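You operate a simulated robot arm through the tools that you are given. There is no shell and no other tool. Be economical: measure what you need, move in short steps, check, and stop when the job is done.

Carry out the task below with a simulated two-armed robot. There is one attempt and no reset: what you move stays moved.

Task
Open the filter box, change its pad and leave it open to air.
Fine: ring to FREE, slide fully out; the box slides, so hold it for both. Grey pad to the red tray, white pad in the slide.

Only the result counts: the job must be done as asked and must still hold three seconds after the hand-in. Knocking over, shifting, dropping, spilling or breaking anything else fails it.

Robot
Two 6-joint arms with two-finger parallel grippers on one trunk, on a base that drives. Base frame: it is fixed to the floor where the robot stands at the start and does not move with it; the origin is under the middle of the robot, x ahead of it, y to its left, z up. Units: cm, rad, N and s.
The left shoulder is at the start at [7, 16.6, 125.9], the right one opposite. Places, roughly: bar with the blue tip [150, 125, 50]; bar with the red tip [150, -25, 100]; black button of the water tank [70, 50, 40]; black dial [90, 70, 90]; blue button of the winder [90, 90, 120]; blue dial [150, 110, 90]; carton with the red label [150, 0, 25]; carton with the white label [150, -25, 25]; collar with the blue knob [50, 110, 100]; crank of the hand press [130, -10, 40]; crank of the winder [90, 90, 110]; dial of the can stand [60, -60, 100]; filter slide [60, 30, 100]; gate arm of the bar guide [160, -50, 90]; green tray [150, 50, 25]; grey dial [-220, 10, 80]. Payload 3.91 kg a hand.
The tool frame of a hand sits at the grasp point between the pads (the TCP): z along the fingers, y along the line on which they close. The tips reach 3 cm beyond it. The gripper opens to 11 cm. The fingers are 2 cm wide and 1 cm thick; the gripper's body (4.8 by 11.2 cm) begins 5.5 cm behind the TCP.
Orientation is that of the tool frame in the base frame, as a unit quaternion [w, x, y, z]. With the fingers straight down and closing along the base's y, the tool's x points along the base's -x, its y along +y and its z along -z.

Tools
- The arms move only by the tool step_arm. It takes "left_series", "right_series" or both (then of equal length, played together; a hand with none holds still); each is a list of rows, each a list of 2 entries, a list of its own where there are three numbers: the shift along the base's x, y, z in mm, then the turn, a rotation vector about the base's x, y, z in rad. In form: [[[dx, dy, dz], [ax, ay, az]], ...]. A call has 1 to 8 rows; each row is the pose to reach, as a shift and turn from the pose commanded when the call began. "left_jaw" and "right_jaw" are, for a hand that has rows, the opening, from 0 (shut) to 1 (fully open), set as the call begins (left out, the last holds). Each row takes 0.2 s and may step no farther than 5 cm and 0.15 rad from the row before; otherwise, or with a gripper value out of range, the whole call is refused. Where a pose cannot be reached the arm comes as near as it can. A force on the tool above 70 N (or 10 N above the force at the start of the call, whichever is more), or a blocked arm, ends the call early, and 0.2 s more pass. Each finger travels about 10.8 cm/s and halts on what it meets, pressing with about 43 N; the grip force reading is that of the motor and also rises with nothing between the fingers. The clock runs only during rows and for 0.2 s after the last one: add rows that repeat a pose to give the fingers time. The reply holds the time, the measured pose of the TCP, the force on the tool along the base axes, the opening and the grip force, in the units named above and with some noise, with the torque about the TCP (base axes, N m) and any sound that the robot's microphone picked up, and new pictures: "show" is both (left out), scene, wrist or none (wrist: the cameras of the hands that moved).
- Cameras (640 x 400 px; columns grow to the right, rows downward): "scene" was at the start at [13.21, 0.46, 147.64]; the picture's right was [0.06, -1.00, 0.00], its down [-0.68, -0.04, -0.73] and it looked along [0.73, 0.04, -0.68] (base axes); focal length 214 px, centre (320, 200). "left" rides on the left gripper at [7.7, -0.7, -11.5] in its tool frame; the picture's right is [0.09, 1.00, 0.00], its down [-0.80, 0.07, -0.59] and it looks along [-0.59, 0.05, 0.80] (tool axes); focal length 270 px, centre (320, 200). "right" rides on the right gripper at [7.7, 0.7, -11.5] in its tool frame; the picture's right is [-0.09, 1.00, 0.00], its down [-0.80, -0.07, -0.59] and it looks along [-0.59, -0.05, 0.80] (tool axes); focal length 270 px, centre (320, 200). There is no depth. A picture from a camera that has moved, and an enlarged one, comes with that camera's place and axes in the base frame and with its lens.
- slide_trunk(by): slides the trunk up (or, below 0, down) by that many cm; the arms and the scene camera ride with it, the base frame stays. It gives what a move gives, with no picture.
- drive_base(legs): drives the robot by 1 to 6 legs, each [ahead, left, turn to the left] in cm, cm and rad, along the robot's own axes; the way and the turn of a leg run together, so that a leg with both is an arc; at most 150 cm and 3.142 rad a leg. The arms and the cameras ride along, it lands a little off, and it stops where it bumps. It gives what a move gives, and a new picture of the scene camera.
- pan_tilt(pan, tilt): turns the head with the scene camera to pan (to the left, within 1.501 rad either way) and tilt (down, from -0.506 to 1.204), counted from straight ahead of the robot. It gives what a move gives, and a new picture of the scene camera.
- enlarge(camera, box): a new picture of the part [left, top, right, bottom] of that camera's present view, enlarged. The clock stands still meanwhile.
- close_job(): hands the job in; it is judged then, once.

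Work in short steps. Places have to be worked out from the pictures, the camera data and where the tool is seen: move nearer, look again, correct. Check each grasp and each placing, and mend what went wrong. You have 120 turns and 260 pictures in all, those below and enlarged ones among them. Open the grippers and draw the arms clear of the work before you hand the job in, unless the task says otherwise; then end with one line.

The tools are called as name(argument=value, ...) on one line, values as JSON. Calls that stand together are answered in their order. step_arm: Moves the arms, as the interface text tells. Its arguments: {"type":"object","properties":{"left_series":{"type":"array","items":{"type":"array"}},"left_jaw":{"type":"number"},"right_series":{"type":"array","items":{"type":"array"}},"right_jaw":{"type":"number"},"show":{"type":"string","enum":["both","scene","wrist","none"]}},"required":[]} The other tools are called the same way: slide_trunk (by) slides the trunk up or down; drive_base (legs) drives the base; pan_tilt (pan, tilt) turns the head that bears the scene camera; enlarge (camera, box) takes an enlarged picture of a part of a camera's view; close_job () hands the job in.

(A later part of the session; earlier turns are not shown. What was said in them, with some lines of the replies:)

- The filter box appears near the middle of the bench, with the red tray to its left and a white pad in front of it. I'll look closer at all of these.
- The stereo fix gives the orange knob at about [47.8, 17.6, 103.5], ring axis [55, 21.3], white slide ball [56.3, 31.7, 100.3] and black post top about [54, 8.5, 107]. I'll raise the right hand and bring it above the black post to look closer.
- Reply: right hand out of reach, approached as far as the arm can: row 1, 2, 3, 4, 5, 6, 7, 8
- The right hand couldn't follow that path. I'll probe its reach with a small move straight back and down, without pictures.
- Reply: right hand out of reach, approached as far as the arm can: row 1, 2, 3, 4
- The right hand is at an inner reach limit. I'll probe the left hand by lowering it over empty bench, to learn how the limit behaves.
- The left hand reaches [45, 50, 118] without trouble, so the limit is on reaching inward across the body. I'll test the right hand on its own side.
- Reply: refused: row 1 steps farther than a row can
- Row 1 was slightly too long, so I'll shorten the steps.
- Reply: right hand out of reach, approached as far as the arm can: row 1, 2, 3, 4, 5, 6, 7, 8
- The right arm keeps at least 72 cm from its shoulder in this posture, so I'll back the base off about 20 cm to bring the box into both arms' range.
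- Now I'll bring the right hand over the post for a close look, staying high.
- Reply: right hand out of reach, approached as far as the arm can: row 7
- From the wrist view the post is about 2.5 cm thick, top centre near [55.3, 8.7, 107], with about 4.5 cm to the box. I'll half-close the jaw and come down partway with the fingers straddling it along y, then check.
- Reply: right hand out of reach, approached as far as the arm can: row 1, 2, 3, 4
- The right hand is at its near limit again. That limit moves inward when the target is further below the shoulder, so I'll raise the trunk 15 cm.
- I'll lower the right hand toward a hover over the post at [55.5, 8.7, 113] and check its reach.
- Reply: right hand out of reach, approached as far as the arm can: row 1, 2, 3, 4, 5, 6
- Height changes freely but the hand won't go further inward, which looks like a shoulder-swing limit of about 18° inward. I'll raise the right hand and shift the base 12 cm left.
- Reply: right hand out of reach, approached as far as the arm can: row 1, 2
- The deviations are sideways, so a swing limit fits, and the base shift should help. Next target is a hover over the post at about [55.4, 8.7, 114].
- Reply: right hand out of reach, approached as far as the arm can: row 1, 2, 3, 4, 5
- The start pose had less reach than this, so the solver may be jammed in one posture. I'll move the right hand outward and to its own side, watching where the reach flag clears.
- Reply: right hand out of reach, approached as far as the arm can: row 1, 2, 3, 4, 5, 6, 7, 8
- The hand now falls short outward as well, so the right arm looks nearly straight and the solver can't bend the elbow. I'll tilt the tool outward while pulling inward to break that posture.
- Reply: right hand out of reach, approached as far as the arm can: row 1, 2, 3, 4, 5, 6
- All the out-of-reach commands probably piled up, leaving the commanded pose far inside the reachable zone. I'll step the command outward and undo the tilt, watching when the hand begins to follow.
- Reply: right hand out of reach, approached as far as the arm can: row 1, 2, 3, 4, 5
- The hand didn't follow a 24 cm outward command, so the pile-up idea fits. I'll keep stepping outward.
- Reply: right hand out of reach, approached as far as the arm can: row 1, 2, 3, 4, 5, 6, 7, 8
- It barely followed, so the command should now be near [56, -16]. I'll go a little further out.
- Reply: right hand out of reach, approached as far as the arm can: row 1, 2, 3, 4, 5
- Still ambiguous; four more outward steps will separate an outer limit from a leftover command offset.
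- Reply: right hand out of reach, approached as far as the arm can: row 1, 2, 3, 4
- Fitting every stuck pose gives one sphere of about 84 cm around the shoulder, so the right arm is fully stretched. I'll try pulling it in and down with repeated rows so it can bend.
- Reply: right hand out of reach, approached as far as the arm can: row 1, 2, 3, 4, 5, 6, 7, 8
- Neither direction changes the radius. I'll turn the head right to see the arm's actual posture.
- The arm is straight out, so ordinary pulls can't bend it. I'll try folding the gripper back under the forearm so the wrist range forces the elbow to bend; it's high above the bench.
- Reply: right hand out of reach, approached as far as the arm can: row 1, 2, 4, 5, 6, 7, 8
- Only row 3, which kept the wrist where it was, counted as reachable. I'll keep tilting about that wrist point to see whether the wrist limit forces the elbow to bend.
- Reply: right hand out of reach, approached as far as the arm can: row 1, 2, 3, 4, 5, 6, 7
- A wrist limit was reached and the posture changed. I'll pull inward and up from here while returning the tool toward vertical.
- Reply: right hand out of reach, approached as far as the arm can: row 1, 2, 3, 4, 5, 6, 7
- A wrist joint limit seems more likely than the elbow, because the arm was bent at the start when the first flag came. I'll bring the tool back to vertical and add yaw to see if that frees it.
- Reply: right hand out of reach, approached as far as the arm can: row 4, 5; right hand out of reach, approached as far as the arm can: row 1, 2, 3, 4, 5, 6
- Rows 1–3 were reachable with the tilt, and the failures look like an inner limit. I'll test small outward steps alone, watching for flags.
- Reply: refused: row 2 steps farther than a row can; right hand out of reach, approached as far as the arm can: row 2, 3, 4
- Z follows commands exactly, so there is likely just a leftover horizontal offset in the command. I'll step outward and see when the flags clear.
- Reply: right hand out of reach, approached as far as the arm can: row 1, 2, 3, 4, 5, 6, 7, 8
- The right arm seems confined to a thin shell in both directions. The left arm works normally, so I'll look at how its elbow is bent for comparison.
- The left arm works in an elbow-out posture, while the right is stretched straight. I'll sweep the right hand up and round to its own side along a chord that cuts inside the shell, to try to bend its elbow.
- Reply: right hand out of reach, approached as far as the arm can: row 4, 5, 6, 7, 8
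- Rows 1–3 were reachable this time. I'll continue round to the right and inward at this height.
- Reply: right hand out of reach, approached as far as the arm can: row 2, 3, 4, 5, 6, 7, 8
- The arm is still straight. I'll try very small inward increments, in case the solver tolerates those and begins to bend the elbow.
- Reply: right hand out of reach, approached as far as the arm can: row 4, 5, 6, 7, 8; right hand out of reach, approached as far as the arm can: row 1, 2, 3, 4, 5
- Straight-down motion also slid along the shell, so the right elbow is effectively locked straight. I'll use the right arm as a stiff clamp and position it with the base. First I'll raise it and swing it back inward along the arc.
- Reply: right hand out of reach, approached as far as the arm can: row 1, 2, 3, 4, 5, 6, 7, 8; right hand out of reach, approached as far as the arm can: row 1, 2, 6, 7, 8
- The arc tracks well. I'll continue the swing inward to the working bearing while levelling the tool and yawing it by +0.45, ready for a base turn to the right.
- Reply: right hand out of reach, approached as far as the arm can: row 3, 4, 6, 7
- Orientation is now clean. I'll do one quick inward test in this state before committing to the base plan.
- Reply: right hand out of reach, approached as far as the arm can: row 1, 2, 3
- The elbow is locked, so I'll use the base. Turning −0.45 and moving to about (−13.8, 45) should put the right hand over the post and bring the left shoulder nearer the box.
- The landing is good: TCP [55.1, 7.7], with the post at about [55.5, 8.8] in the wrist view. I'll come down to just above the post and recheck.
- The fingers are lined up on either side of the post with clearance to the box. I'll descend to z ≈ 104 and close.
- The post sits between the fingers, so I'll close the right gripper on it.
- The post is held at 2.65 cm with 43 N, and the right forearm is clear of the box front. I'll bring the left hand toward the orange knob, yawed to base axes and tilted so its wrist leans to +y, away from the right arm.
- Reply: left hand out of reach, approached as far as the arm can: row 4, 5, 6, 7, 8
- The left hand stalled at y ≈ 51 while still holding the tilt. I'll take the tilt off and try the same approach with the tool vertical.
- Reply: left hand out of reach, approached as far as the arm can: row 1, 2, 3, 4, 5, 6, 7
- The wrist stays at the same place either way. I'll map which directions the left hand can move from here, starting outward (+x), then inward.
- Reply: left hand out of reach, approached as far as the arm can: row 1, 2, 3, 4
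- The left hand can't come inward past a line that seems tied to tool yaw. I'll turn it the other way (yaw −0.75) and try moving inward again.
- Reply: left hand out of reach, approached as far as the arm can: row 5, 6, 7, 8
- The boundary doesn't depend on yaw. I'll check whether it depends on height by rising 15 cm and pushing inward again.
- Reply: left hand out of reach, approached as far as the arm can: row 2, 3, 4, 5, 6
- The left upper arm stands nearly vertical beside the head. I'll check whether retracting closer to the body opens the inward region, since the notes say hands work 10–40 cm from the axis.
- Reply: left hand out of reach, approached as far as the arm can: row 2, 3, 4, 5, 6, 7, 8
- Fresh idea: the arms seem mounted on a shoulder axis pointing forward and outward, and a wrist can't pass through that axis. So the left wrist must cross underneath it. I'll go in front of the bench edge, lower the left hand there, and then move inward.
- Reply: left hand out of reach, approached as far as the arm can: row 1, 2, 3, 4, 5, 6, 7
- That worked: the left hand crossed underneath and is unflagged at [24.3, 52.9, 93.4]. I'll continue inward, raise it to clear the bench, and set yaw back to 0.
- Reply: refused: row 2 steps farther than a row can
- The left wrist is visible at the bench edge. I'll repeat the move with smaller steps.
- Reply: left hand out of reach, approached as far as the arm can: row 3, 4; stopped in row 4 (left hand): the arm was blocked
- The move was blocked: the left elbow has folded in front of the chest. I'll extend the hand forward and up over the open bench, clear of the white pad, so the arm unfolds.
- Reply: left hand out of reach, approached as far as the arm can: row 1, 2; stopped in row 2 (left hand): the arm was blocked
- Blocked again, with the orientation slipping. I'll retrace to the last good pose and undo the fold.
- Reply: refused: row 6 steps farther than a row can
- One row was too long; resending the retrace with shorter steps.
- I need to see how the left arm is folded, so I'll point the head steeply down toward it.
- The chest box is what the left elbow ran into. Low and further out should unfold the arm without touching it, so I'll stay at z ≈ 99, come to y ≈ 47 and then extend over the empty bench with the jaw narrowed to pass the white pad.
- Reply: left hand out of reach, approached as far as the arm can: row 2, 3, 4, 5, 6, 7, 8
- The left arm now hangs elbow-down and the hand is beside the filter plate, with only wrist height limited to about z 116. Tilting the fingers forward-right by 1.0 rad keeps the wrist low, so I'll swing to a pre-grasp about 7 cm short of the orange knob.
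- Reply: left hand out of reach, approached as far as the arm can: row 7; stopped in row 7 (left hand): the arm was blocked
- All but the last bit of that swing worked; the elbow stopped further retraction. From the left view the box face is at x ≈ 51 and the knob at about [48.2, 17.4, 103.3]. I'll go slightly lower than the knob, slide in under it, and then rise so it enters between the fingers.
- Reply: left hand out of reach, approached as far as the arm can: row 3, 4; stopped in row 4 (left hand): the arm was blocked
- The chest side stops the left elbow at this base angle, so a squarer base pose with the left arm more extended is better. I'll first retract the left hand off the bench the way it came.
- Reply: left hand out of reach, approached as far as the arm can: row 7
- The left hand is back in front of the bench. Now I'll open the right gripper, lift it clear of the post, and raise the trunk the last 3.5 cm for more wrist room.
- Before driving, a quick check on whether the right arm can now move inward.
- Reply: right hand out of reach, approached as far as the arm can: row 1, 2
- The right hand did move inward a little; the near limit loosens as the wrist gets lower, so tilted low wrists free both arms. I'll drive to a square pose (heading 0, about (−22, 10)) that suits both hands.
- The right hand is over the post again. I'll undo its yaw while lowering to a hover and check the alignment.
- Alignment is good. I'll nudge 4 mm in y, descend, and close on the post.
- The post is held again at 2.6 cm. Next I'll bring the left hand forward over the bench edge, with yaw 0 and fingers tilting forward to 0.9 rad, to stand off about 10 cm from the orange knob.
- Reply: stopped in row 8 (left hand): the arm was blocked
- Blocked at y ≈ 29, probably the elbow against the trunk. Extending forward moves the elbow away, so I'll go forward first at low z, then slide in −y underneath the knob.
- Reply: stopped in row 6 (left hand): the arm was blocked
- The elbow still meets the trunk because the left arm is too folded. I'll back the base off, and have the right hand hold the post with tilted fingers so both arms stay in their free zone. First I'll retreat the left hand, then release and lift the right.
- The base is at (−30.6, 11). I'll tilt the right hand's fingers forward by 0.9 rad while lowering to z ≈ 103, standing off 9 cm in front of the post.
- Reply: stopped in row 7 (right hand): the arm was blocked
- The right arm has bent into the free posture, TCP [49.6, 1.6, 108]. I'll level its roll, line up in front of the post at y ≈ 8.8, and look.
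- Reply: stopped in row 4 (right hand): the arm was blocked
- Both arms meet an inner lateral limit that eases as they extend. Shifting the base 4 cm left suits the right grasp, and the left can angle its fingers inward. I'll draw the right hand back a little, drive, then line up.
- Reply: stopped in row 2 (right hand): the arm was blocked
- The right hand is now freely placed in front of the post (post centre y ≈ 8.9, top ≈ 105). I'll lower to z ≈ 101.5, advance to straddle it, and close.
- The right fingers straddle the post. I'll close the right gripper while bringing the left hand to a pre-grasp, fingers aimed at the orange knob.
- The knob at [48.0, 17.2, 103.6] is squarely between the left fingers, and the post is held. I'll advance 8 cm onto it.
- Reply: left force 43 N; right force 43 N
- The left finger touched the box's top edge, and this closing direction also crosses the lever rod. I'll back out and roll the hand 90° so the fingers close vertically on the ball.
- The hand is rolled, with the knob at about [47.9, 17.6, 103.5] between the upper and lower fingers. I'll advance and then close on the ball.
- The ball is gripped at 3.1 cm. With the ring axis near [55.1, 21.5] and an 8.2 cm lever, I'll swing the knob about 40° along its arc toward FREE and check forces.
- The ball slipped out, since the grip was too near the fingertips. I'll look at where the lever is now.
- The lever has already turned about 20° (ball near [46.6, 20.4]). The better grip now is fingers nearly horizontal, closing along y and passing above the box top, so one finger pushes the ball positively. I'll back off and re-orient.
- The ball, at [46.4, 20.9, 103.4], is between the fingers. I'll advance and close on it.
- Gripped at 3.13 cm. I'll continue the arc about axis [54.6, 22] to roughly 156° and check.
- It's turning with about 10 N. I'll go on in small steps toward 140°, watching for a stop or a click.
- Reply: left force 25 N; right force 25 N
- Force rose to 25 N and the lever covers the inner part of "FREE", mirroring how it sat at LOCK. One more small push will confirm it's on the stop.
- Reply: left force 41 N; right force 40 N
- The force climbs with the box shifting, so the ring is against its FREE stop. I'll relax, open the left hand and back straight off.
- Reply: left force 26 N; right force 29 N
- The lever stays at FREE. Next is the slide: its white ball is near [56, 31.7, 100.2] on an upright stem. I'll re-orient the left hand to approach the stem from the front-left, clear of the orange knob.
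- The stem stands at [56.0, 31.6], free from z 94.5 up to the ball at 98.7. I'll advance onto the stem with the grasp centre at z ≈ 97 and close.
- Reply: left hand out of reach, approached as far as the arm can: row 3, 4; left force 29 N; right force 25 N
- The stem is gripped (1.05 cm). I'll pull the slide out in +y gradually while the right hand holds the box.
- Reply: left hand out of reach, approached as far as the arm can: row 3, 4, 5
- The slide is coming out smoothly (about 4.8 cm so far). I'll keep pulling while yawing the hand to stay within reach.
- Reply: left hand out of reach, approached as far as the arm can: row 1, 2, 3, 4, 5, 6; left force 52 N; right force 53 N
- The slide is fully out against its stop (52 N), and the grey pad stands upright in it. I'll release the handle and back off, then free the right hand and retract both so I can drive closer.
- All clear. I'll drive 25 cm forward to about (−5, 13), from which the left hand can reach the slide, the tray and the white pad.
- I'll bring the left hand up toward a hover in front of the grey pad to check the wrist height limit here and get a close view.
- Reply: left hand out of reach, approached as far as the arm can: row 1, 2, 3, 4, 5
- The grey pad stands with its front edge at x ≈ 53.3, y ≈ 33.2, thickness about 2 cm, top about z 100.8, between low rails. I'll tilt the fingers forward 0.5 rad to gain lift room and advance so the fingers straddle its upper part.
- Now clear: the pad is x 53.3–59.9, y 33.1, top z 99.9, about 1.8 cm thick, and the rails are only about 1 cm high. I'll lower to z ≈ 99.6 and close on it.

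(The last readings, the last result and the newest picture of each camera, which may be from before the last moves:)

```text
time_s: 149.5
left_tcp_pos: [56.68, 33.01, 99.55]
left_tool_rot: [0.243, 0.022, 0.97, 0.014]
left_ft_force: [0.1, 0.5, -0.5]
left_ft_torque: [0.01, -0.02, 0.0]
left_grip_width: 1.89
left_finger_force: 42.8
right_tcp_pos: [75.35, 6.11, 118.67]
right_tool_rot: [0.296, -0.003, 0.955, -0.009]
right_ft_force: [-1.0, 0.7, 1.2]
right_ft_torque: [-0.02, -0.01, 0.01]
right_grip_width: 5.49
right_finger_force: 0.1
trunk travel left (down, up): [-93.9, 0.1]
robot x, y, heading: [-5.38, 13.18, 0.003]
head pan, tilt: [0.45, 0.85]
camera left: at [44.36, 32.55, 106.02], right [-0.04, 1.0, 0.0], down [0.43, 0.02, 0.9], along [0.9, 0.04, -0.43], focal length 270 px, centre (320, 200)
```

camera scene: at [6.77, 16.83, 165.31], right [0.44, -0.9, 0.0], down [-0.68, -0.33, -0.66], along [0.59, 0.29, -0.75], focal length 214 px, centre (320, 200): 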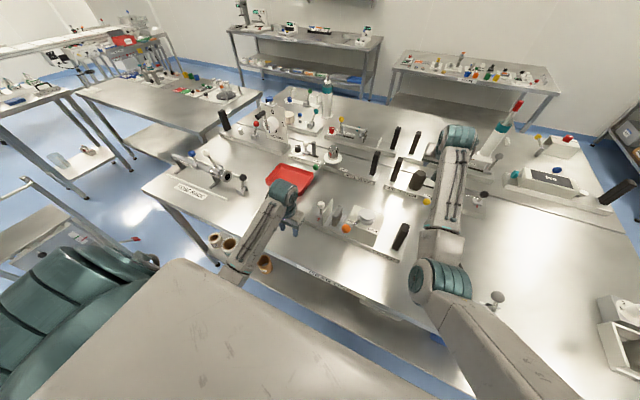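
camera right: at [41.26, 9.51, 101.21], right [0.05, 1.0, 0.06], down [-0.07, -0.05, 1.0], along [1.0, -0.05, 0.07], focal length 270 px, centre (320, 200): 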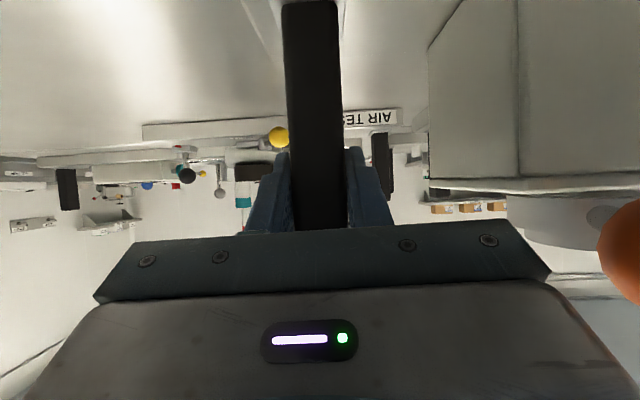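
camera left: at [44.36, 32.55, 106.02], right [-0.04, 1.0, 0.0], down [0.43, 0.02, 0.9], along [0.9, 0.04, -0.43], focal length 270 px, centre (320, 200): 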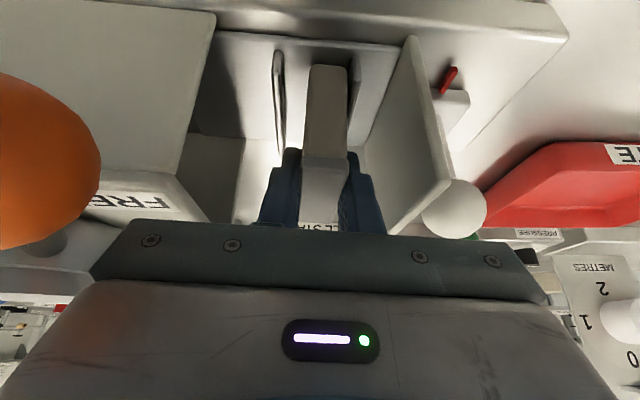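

The grey pad is gripped (1.89 cm). I'll lift it, draw it out toward the front past the knob, and carry it round toward the red tray.

step_arm(left_series=[[[0, 0, 20], [0, 0, 0]], [[-20, 0, 28], [0, 0, 0]], [[-65, 0, 28], [0, 0, 0]], [[-110, 2, 28], [0, 0, 0]], [[-110, 45, 28], [0, 0, 0]], [[-105, 90, 28], [0, 0, 0]], [[-95, 135, 28], [0, 0, 0]], [[-65, 170, 28], [0, 0, 0]]], show="both")

```text
time_s: 151.3
left_tcp_pos: [50.25, 50.27, 102.24]
left_tool_rot: [0.243, 0.021, 0.97, 0.015]
left_ft_force: [-0.1, 0.4, 0.5]
left_ft_torque: [0.02, 0.01, 0.0]
left_grip_width: 1.87
left_finger_force: 43.0
right_tcp_pos: [75.7, 6.16, 118.53]
right_tool_rot: [0.295, -0.004, 0.955, -0.008]
right_ft_force: [-0.2, 0.1, 0.3]
right_ft_torque: [-0.03, 0.04, 0.01]
right_grip_width: 5.51
right_finger_force: 0.1
trunk travel left (down, up): [-93.9, 0.1]
robot x, y, heading: [-5.11, 13.39, 0.001]
head pan, tilt: [0.45, 0.85]
camera scene: at [6.88, 17.0, 165.3], right [0.44, -0.9, 0.0], down [-0.68, -0.33, -0.66], along [0.59, 0.29, -0.75], focal length 214 px, centre (320, 200)
camera left: at [38.02, 49.77, 108.76], right [-0.05, 1.0, 0.0], down [0.43, 0.02, 0.9], along [0.9, 0.04, -0.43], focal length 270 px, centre (320, 200)
```

scene: 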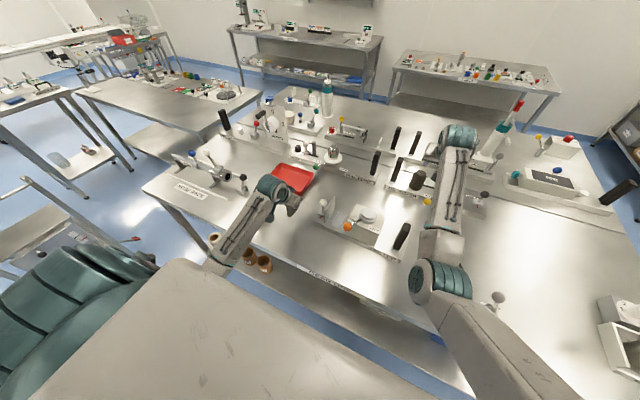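
left: 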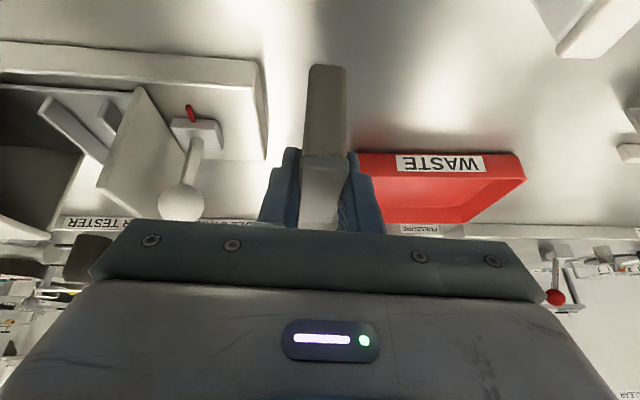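

The pad is securely held and the tray spans about x 58–74, y 54–69. I'll carry it over the middle, lower it and check before release.

step_arm(left_series=[[[35, 25, 4], [0, 0, 0]], [[72, 50, 4], [0, 0, 0]], [[108, 76, 4], [0, 0, 0]], [[140, 98, 4], [0, 0, 0]], [[158, 112, 0], [0, 0, 0]], [[158, 112, -22], [0, 0, 0]], [[158, 112, -42], [0, 0, 0]]], show="both")

```text
time_s: 152.9
left_tcp_pos: [65.56, 61.33, 99.39]
left_tool_rot: [0.253, 0.022, 0.967, 0.02]
left_ft_force: [2.4, 9.0, 38.3]
left_ft_torque: [0.32, 0.55, -0.17]
left_grip_width: 1.87
left_finger_force: 42.9
right_tcp_pos: [74.69, 5.77, 119.45]
right_tool_rot: [0.3, -0.003, 0.954, -0.007]
right_ft_force: [0.4, 0.3, 0.3]
right_ft_torque: [-0.03, 0.0, 0.0]
right_grip_width: 5.51
right_finger_force: 0.0
trunk travel left (down, up): [-93.9, 0.1]
robot x, y, heading: [-5.15, 13.62, 0.003]
head pan, tilt: [0.45, 0.85]
camera scene: at [5.55, 16.38, 165.5], right [0.44, -0.9, 0.0], down [-0.67, -0.33, -0.67], along [0.6, 0.29, -0.75], focal length 214 px, centre (320, 200)
camera left: at [53.09, 60.75, 105.65], right [-0.04, 1.0, 0.01], down [0.41, 0.01, 0.91], along [0.91, 0.04, -0.41], focal length 270 px, centre (320, 200)
```

scene: 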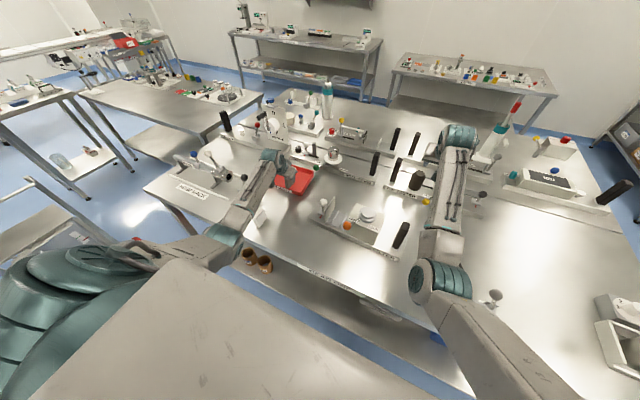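
left: 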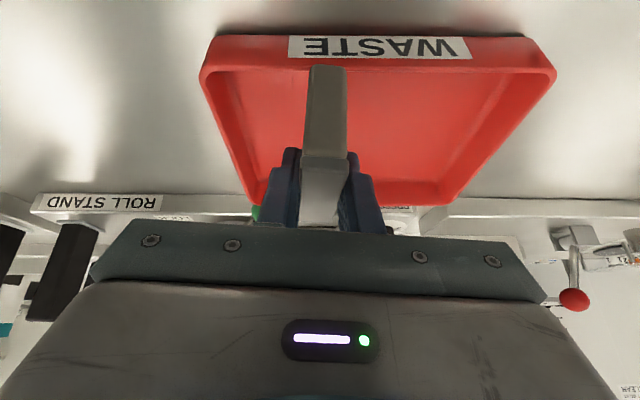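

Contact at z 99.4 suggests the pad's front edge is on the tray's front rim. I'll raise it slightly, move 4 cm deeper into the tray and lower again.

step_arm(left_series=[[[0, 0, 20], [0, 0, 0]], [[25, 0, 22], [0, 0, 0]], [[45, 0, 22], [0, 0, 0]], [[45, 0, 5], [0, 0, 0]], [[45, 0, -8], [0, 0, 0]], [[45, 0, -12], [0, 0, 0]]], show="wrist")

```text
time_s: 154.3
left_tcp_pos: [70.58, 61.11, 96.86]
left_tool_rot: [0.244, 0.021, 0.97, 0.016]
left_ft_force: [0.4, -0.8, -1.2]
left_ft_torque: [0.01, -0.03, -0.04]
left_grip_width: 1.89
left_finger_force: 43.3
right_tcp_pos: [75.6, 6.15, 118.83]
right_tool_rot: [0.296, -0.003, 0.955, -0.008]
right_ft_force: [-0.6, 0.0, 0.2]
right_ft_torque: [0.01, -0.01, 0.01]
right_grip_width: 5.5
right_finger_force: 0.0
trunk travel left (down, up): [-93.9, 0.1]
robot x, y, heading: [-5.7, 13.23, 0.006]
head pan, tilt: [0.45, 0.85]
camera left: at [58.23, 60.7, 103.36], right [-0.04, 1.0, 0.0], down [0.43, 0.02, 0.9], along [0.9, 0.04, -0.43], focal length 270 px, centre (320, 200)
```

left: 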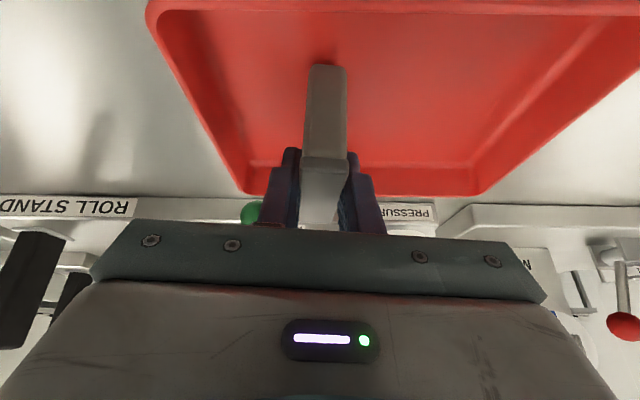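

The pad is now well inside the tray and free of the rim. I'll lower until it touches, release, and lift away.

step_arm(left_series=[[[0, 0, -4], [0, 0, 0]], [[0, 0, -7], [0, 0, 0]]], show="none")

step_arm(left_series=[[[0, 0, 0], [0, 0, 0]], [[0, 0, 0], [0, 0, 0]], [[-5, 0, 25], [0, 0, 0]], [[-10, 0, 55], [0, 0, 0]], [[-50, -5, 60], [0, 0, 0]]], left_jaw=0.4, show="both")

```text
time_s: 154.9
left_tcp_pos: [70.52, 61.31, 96.37]
left_tool_rot: [0.244, 0.021, 0.969, 0.015]
left_ft_force: [0.8, 0.8, 3.5]
left_ft_torque: [0.01, -0.11, -0.03]
left_grip_width: 1.9
left_finger_force: 43.0
right_tcp_pos: [75.31, 6.11, 118.75]
right_tool_rot: [0.296, -0.004, 0.955, -0.007]
right_ft_force: [0.2, 0.9, -0.1]
right_ft_torque: [0.03, -0.02, 0.04]
right_grip_width: 5.49
right_finger_force: 0.1
trunk travel left (down, up): [-93.9, 0.1]
robot x, y, heading: [-5.14, 13.38, 0.003]
head pan, tilt: [0.45, 0.85]
```

```text
time_s: 156.1
left_tcp_pos: [65.24, 60.82, 102.43]
left_tool_rot: [0.245, 0.02, 0.969, 0.015]
left_ft_force: [-0.3, 0.5, 0.5]
left_ft_torque: [0.0, -0.01, -0.03]
left_grip_width: 4.4
left_finger_force: 0.0
right_tcp_pos: [75.16, 6.24, 118.88]
right_tool_rot: [0.298, -0.004, 0.955, -0.007]
right_ft_force: [0.0, 0.0, -0.1]
right_ft_torque: [0.01, -0.02, 0.03]
right_grip_width: 5.5
right_finger_force: 0.0
trunk travel left (down, up): [-93.9, 0.1]
robot x, y, heading: [-5.22, 13.17, 0.006]
head pan, tilt: [0.45, 0.85]
camera scene: at [6.34, 16.95, 165.35], right [0.44, -0.9, 0.0], down [-0.67, -0.33, -0.66], along [0.59, 0.29, -0.75], focal length 214 px, centre (320, 200)
camera left: at [52.97, 60.36, 108.84], right [-0.04, 1.0, 0.0], down [0.42, 0.02, 0.91], along [0.9, 0.04, -0.43], focal length 270 px, centre (320, 200)
```

scene: 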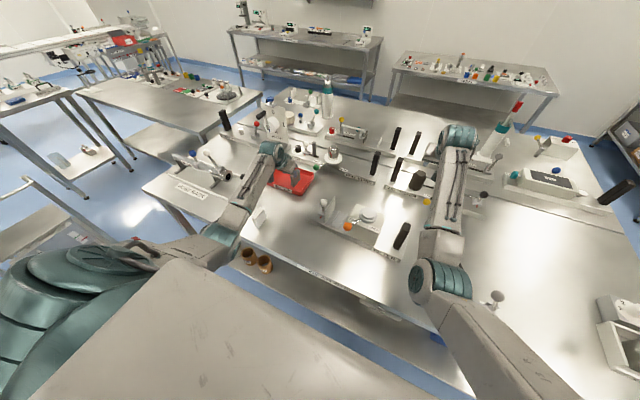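
left: 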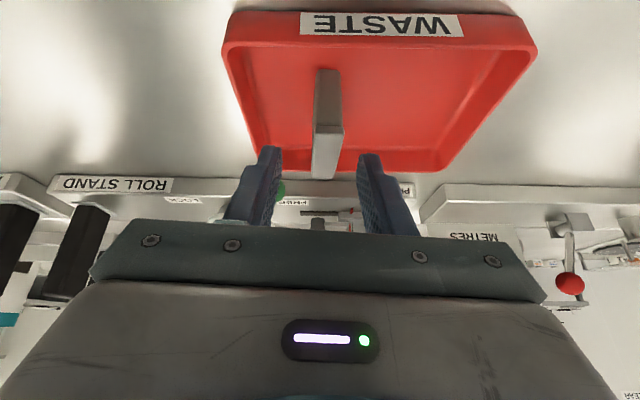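

The grey pad stands in the red tray. Now I'll locate the white pad precisely.

enlarge(camera="scene", box=[220, 180, 350, 260])

```text
4.92 times, centred on (285, 220) of scene
camera zoom: at [6.34, 16.95, 165.35], right [0.44, -0.9, 0.0], down [-0.67, -0.33, -0.66], along [0.59, 0.29, -0.75], focal length 1056 px, centre (492, 102)
```

zoom: 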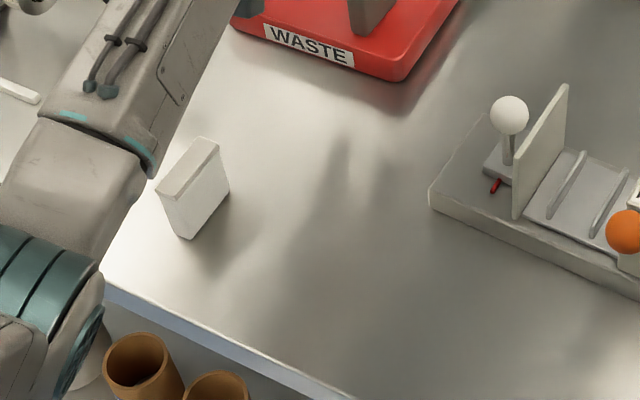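

The white pad stands upright at about [42.8, 62.7], its long side nearly along x like the grey one. I'll hover over it with a small yaw correction and look.

step_arm(left_series=[[[-45, 4, 3], [0, 0, 0.015]], [[-90, 8, 3], [0, 0, 0.03]], [[-135, 12, 0], [0, 0, 0.05]], [[-180, 16, -3], [0, 0, 0.07]], [[-224, 19, -6], [0, 0, 0.08]], [[-224, 19, -6], [0, 0, 0.08]]], show="wrist")

```text
time_s: 157.5
left_tcp_pos: [43.06, 62.43, 102.0]
left_tool_rot: [0.243, -0.018, 0.97, 0.025]
left_ft_force: [-0.4, 0.2, 0.6]
left_ft_torque: [-0.01, 0.02, 0.02]
left_grip_width: 4.41
left_finger_force: 0.0
right_tcp_pos: [75.53, 6.0, 118.5]
right_tool_rot: [0.296, -0.003, 0.955, -0.007]
right_ft_force: [0.9, 0.5, 0.0]
right_ft_torque: [0.02, -0.03, 0.0]
right_grip_width: 5.5
right_finger_force: 0.0
trunk travel left (down, up): [-93.9, 0.1]
robot x, y, heading: [-4.96, 13.54, 0.004]
head pan, tilt: [0.45, 0.85]
camera left: at [30.86, 60.96, 108.33], right [-0.12, 0.99, 0.0], down [0.42, 0.05, 0.9], along [0.9, 0.11, -0.43], focal length 270 px, centre (320, 200)
```

left: 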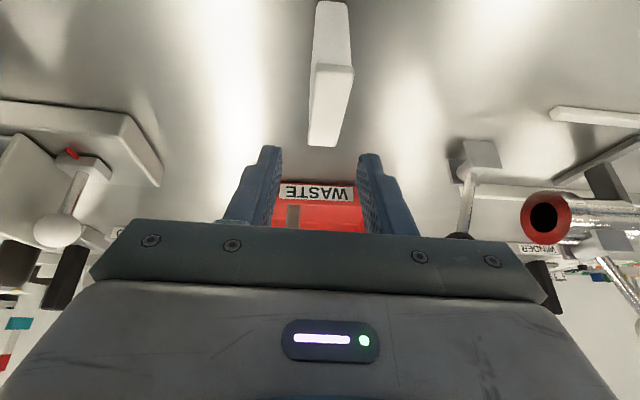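

The white pad is centred at about [43.1, 62.9], aligned with the hand and 1.9 cm thick. I'll shift 4 mm, lower to z ≈ 96.4 and close.

step_arm(left_series=[[[0, 4, -18], [0, 0, 0]], [[0, 5, -38], [0, 0, 0]], [[0, 5, -56], [0, 0, 0]], [[0, 5, -56], [0, 0, 0]]], show="none")

step_arm(left_series=[[[0, 0, 0], [0, 0, 0]], [[0, 0, 0], [0, 0, 0]], [[0, 0, 0], [0, 0, 0]], [[0, 0, 30], [0, 0, 0]], [[0, 0, 55], [0, 0, 0]]], left_jaw=0, show="wrist")

```text
time_s: 158.5
left_tcp_pos: [43.01, 63.12, 96.17]
left_tool_rot: [0.244, -0.017, 0.969, 0.025]
left_ft_force: [0.2, -0.4, -0.4]
left_ft_torque: [0.03, 0.02, -0.01]
left_grip_width: 4.38
left_finger_force: 0.0
right_tcp_pos: [75.45, 6.25, 118.69]
right_tool_rot: [0.297, -0.003, 0.955, -0.008]
right_ft_force: [0.1, -0.5, -0.5]
right_ft_torque: [0.01, 0.0, 0.01]
right_grip_width: 5.52
right_finger_force: 0.1
trunk travel left (down, up): [-93.9, 0.1]
robot x, y, heading: [-5.37, 13.23, 0.006]
head pan, tilt: [0.45, 0.85]
```

```text
time_s: 159.7
left_tcp_pos: [43.14, 63.19, 101.61]
left_tool_rot: [0.243, -0.019, 0.97, 0.026]
left_ft_force: [-0.2, -0.3, -0.7]
left_ft_torque: [-0.01, 0.02, 0.02]
left_grip_width: 1.86
left_finger_force: 43.6
right_tcp_pos: [75.49, 6.08, 118.74]
right_tool_rot: [0.297, -0.003, 0.955, -0.008]
right_ft_force: [0.2, 0.5, -1.0]
right_ft_torque: [-0.02, -0.01, -0.01]
right_grip_width: 5.52
right_finger_force: 0.0
trunk travel left (down, up): [-93.9, 0.1]
robot x, y, heading: [-5.39, 13.58, 0.004]
head pan, tilt: [0.45, 0.85]
camera left: at [30.97, 61.73, 108.11], right [-0.12, 0.99, 0.0], down [0.42, 0.06, 0.9], along [0.9, 0.11, -0.43], focal length 270 px, centre (320, 200)
```

left: 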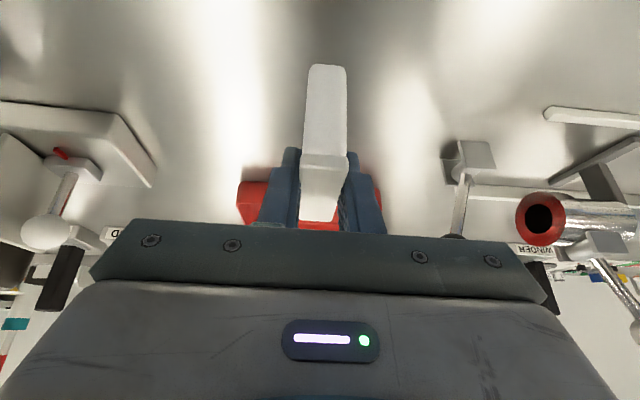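

The white pad is held. I'll carry it back along the same route to the stand-off in front of the slot, restoring the earlier yaw.

step_arm(left_series=[[[10, -40, 7], [0, 0, -0.01]], [[30, -80, 7], [0, 0, -0.03]], [[38, -125, 7], [0, 0, -0.05]], [[35, -170, 7], [0, 0, -0.07]], [[30, -215, 7], [0, 0, -0.083]], [[28, -260, 7], [0, 0, -0.083]], [[28, -302, 7], [0, 0, -0.083]], [[28, -302, 7], [0, 0, -0.083]]], show="wrist")

```text
time_s: 161.5
left_tcp_pos: [45.93, 32.87, 102.66]
left_tool_rot: [0.243, 0.022, 0.97, 0.015]
left_ft_force: [-0.1, 0.0, -1.1]
left_ft_torque: [-0.02, 0.02, -0.03]
left_grip_width: 1.89
left_finger_force: 43.1
right_tcp_pos: [75.45, 6.21, 118.73]
right_tool_rot: [0.296, -0.005, 0.955, -0.008]
right_ft_force: [-0.4, 1.3, 0.3]
right_ft_torque: [-0.04, -0.01, 0.05]
right_grip_width: 5.51
right_finger_force: 0.0
trunk travel left (down, up): [-93.9, 0.1]
robot x, y, heading: [-5.38, 13.49, 0.004]
head pan, tilt: [0.45, 0.85]
camera left: at [33.69, 32.43, 109.0], right [-0.04, 1.0, 0.0], down [0.43, 0.02, 0.9], along [0.9, 0.04, -0.43], focal length 270 px, centre (320, 200)
```

left: 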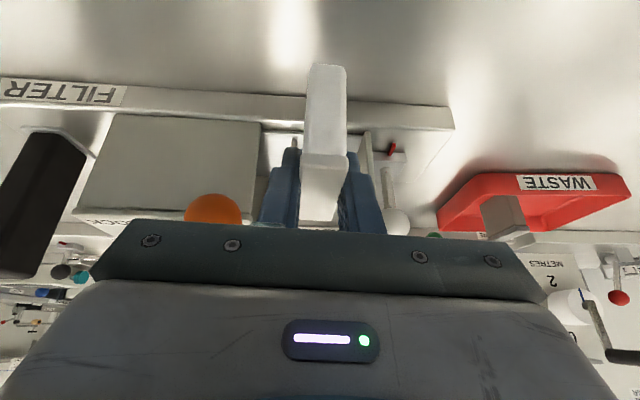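

Lined up in front of the slot. I'll move in over it, then lower to just above the seated height.

step_arm(left_series=[[[40, 1, 0], [0, 0, 0]], [[80, 1, 0], [0, 0, 0]], [[107, 1, 0], [0, 0, 0]], [[107, 1, -15], [0, 0, 0]], [[107, 1, -26], [0, 0, 0]]], show="wrist")

```text
time_s: 162.7
left_tcp_pos: [56.61, 32.96, 99.65]
left_tool_rot: [0.244, 0.023, 0.969, 0.013]
left_ft_force: [-5.5, -0.9, 13.9]
left_ft_torque: [-0.23, 0.2, -0.08]
left_grip_width: 1.89
left_finger_force: 43.3
right_tcp_pos: [75.48, 6.17, 118.55]
right_tool_rot: [0.297, -0.004, 0.955, -0.008]
right_ft_force: [0.5, -0.3, -0.4]
right_ft_torque: [0.01, 0.03, 0.02]
right_grip_width: 5.52
right_finger_force: 0.1
trunk travel left (down, up): [-93.9, 0.1]
robot x, y, heading: [-5.22, 13.47, 0.004]
head pan, tilt: [0.45, 0.85]
camera left: at [44.22, 32.56, 106.18], right [-0.04, 1.0, 0.0], down [0.43, 0.02, 0.9], along [0.9, 0.04, -0.43], focal length 270 px, centre (320, 200)
```

left: 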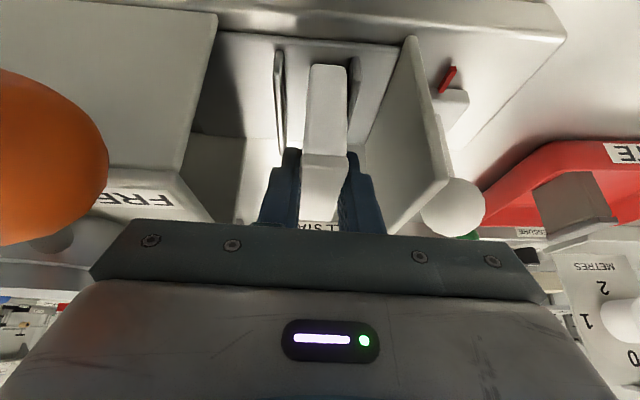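

The pad is seated where the grey one was, with light contact. I'll open, lift straight up, and withdraw to the front.

step_arm(left_series=[[[0, 0, 0], [0, 0, 0]], [[0, 0, 0], [0, 0, 0]], [[0, 0, 20], [0, 0, 0]], [[-35, 0, 27], [0, 0, 0]], [[-75, 0, 27], [0, 0, 0]], [[-110, 5, 27], [0, 0, 0]], [[-125, 45, 25], [0, 0, 0]], [[-140, 90, 20], [0, 0, 0]]], left_jaw=0.4, show="both")

enlarge(camera="scene", box=[260, 150, 430, 260])

```text
time_s: 164.5
left_tcp_pos: [42.52, 42.39, 101.72]
left_tool_rot: [0.244, 0.023, 0.969, 0.013]
left_ft_force: [1.0, 0.6, -0.4]
left_ft_torque: [-0.03, 0.0, 0.01]
left_grip_width: 4.4
left_finger_force: 0.0
right_tcp_pos: [75.38, 6.6, 118.85]
right_tool_rot: [0.296, -0.004, 0.955, -0.009]
right_ft_force: [0.0, 0.4, 0.1]
right_ft_torque: [-0.05, 0.0, -0.05]
right_grip_width: 5.5
right_finger_force: 0.0
trunk travel left (down, up): [-93.9, 0.1]
robot x, y, heading: [-5.25, 13.73, 0.002]
head pan, tilt: [0.45, 0.85]
camera scene: at [6.47, 17.45, 165.32], right [0.44, -0.9, 0.0], down [-0.67, -0.33, -0.66], along [0.59, 0.29, -0.75], focal length 214 px, centre (320, 200)
camera left: at [30.16, 41.99, 108.17], right [-0.04, 1.0, -0.01], down [0.43, 0.02, 0.9], along [0.9, 0.03, -0.43], focal length 270 px, centre (320, 200)
```

scene: 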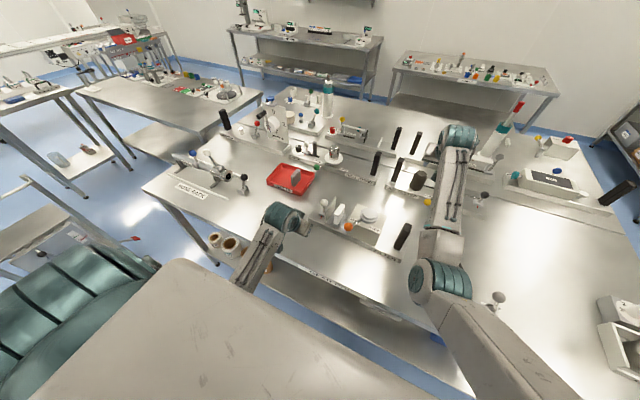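
left: 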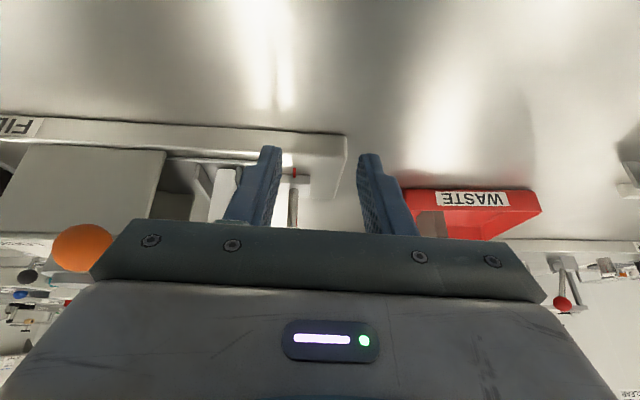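

```text
3.64 times, centred on (345, 205) of scene
camera zoom: at [6.47, 17.45, 165.32], right [0.44, -0.9, 0.0], down [-0.67, -0.33, -0.66], along [0.59, 0.29, -0.75], focal length 780 px, centre (229, 182)
```

zoom: 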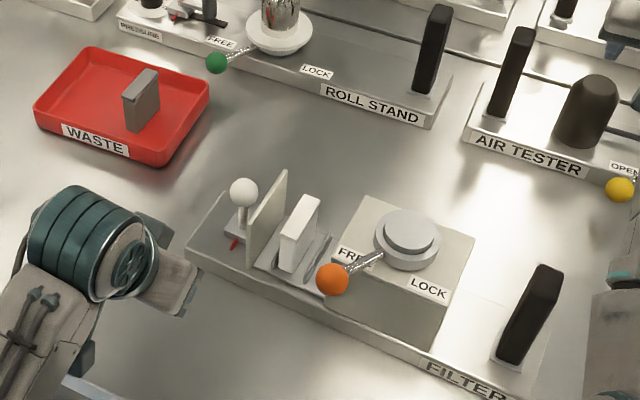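

The result matches the task: ring at FREE, slide out with the white pad in it, grey pad in the tray. I'll open the left jaw and back the robot away so both arms are clear.

step_arm(left_series=[[[-40, 5, 0], [0, 0, 0]], [[-85, 10, 0], [0, 0, 0]], [[-130, 15, 0], [0, 0, 0]]], left_jaw=1, show="none")

drive_base(legs=[[-35, 0, 0]])

enlarge(camera="scene", box=[260, 90, 420, 190])

```text
time_s: 165.3
left_tcp_pos: [29.2, 43.58, 101.82]
left_tool_rot: [0.244, 0.023, 0.969, 0.014]
left_ft_force: [0.0, 0.0, -0.5]
left_ft_torque: [0.01, -0.04, 0.0]
left_grip_width: 11.01
left_finger_force: 0.1
right_tcp_pos: [75.19, 6.17, 118.86]
right_tool_rot: [0.296, -0.004, 0.955, -0.008]
right_ft_force: [0.2, -0.6, -0.4]
right_ft_torque: [0.02, -0.01, 0.03]
right_grip_width: 5.52
right_finger_force: 0.0
trunk travel left (down, up): [-93.9, 0.1]
robot x, y, heading: [-5.24, 13.45, 0.002]
head pan, tilt: [0.45, 0.85]
```

```text
time_s: 167.5
left_tcp_pos: [-4.9, 43.63, 101.56]
left_tool_rot: [0.243, 0.025, 0.97, 0.014]
left_ft_force: [-0.1, -0.1, -0.9]
left_ft_torque: [0.01, 0.02, 0.03]
left_grip_width: 11.0
left_finger_force: 0.1
right_tcp_pos: [40.99, 5.64, 118.49]
right_tool_rot: [0.296, -0.002, 0.955, -0.008]
right_ft_force: [0.5, 0.2, -0.7]
right_ft_torque: [0.02, 0.01, -0.02]
right_grip_width: 5.5
right_finger_force: 0.0
trunk travel left (down, up): [-93.9, 0.1]
robot x, y, heading: [-40.02, 13.14, -0.006]
head pan, tilt: [0.45, 0.85]
camera scene: at [-27.73, 16.77, 165.29], right [0.43, -0.9, 0.0], down [-0.68, -0.33, -0.66], along [0.59, 0.29, -0.75], focal length 214 px, centre (320, 200)
```

scene: 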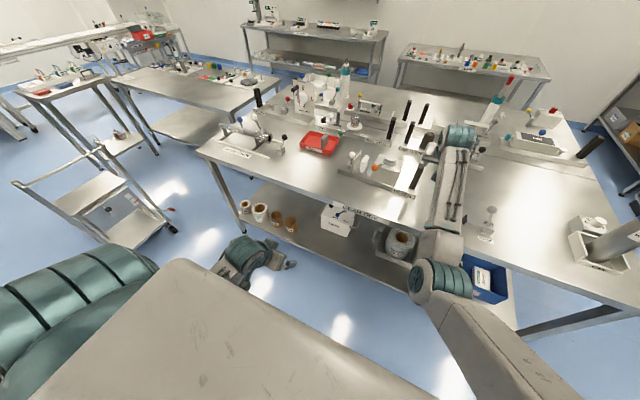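

```text
4.00 times, centred on (340, 140) of scene
camera zoom: at [-27.73, 16.77, 165.29], right [0.43, -0.9, 0.0], down [-0.68, -0.33, -0.66], along [0.59, 0.29, -0.75], focal length 858 px, centre (240, 440)
```

zoom: 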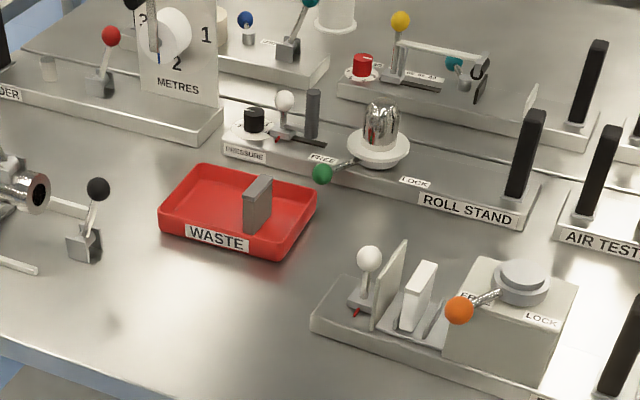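

Both arms are clear, the grippers are open, and everything is in its final place, so I'm handing in.

close_job()

```text
The job is handed in.
```

The filter box is open to air: the ring is at FREE, the slide is fully out with the white pad in it, and the grey pad is in the red tray. I handed the job in with both grippers open and both arms clear of the box.
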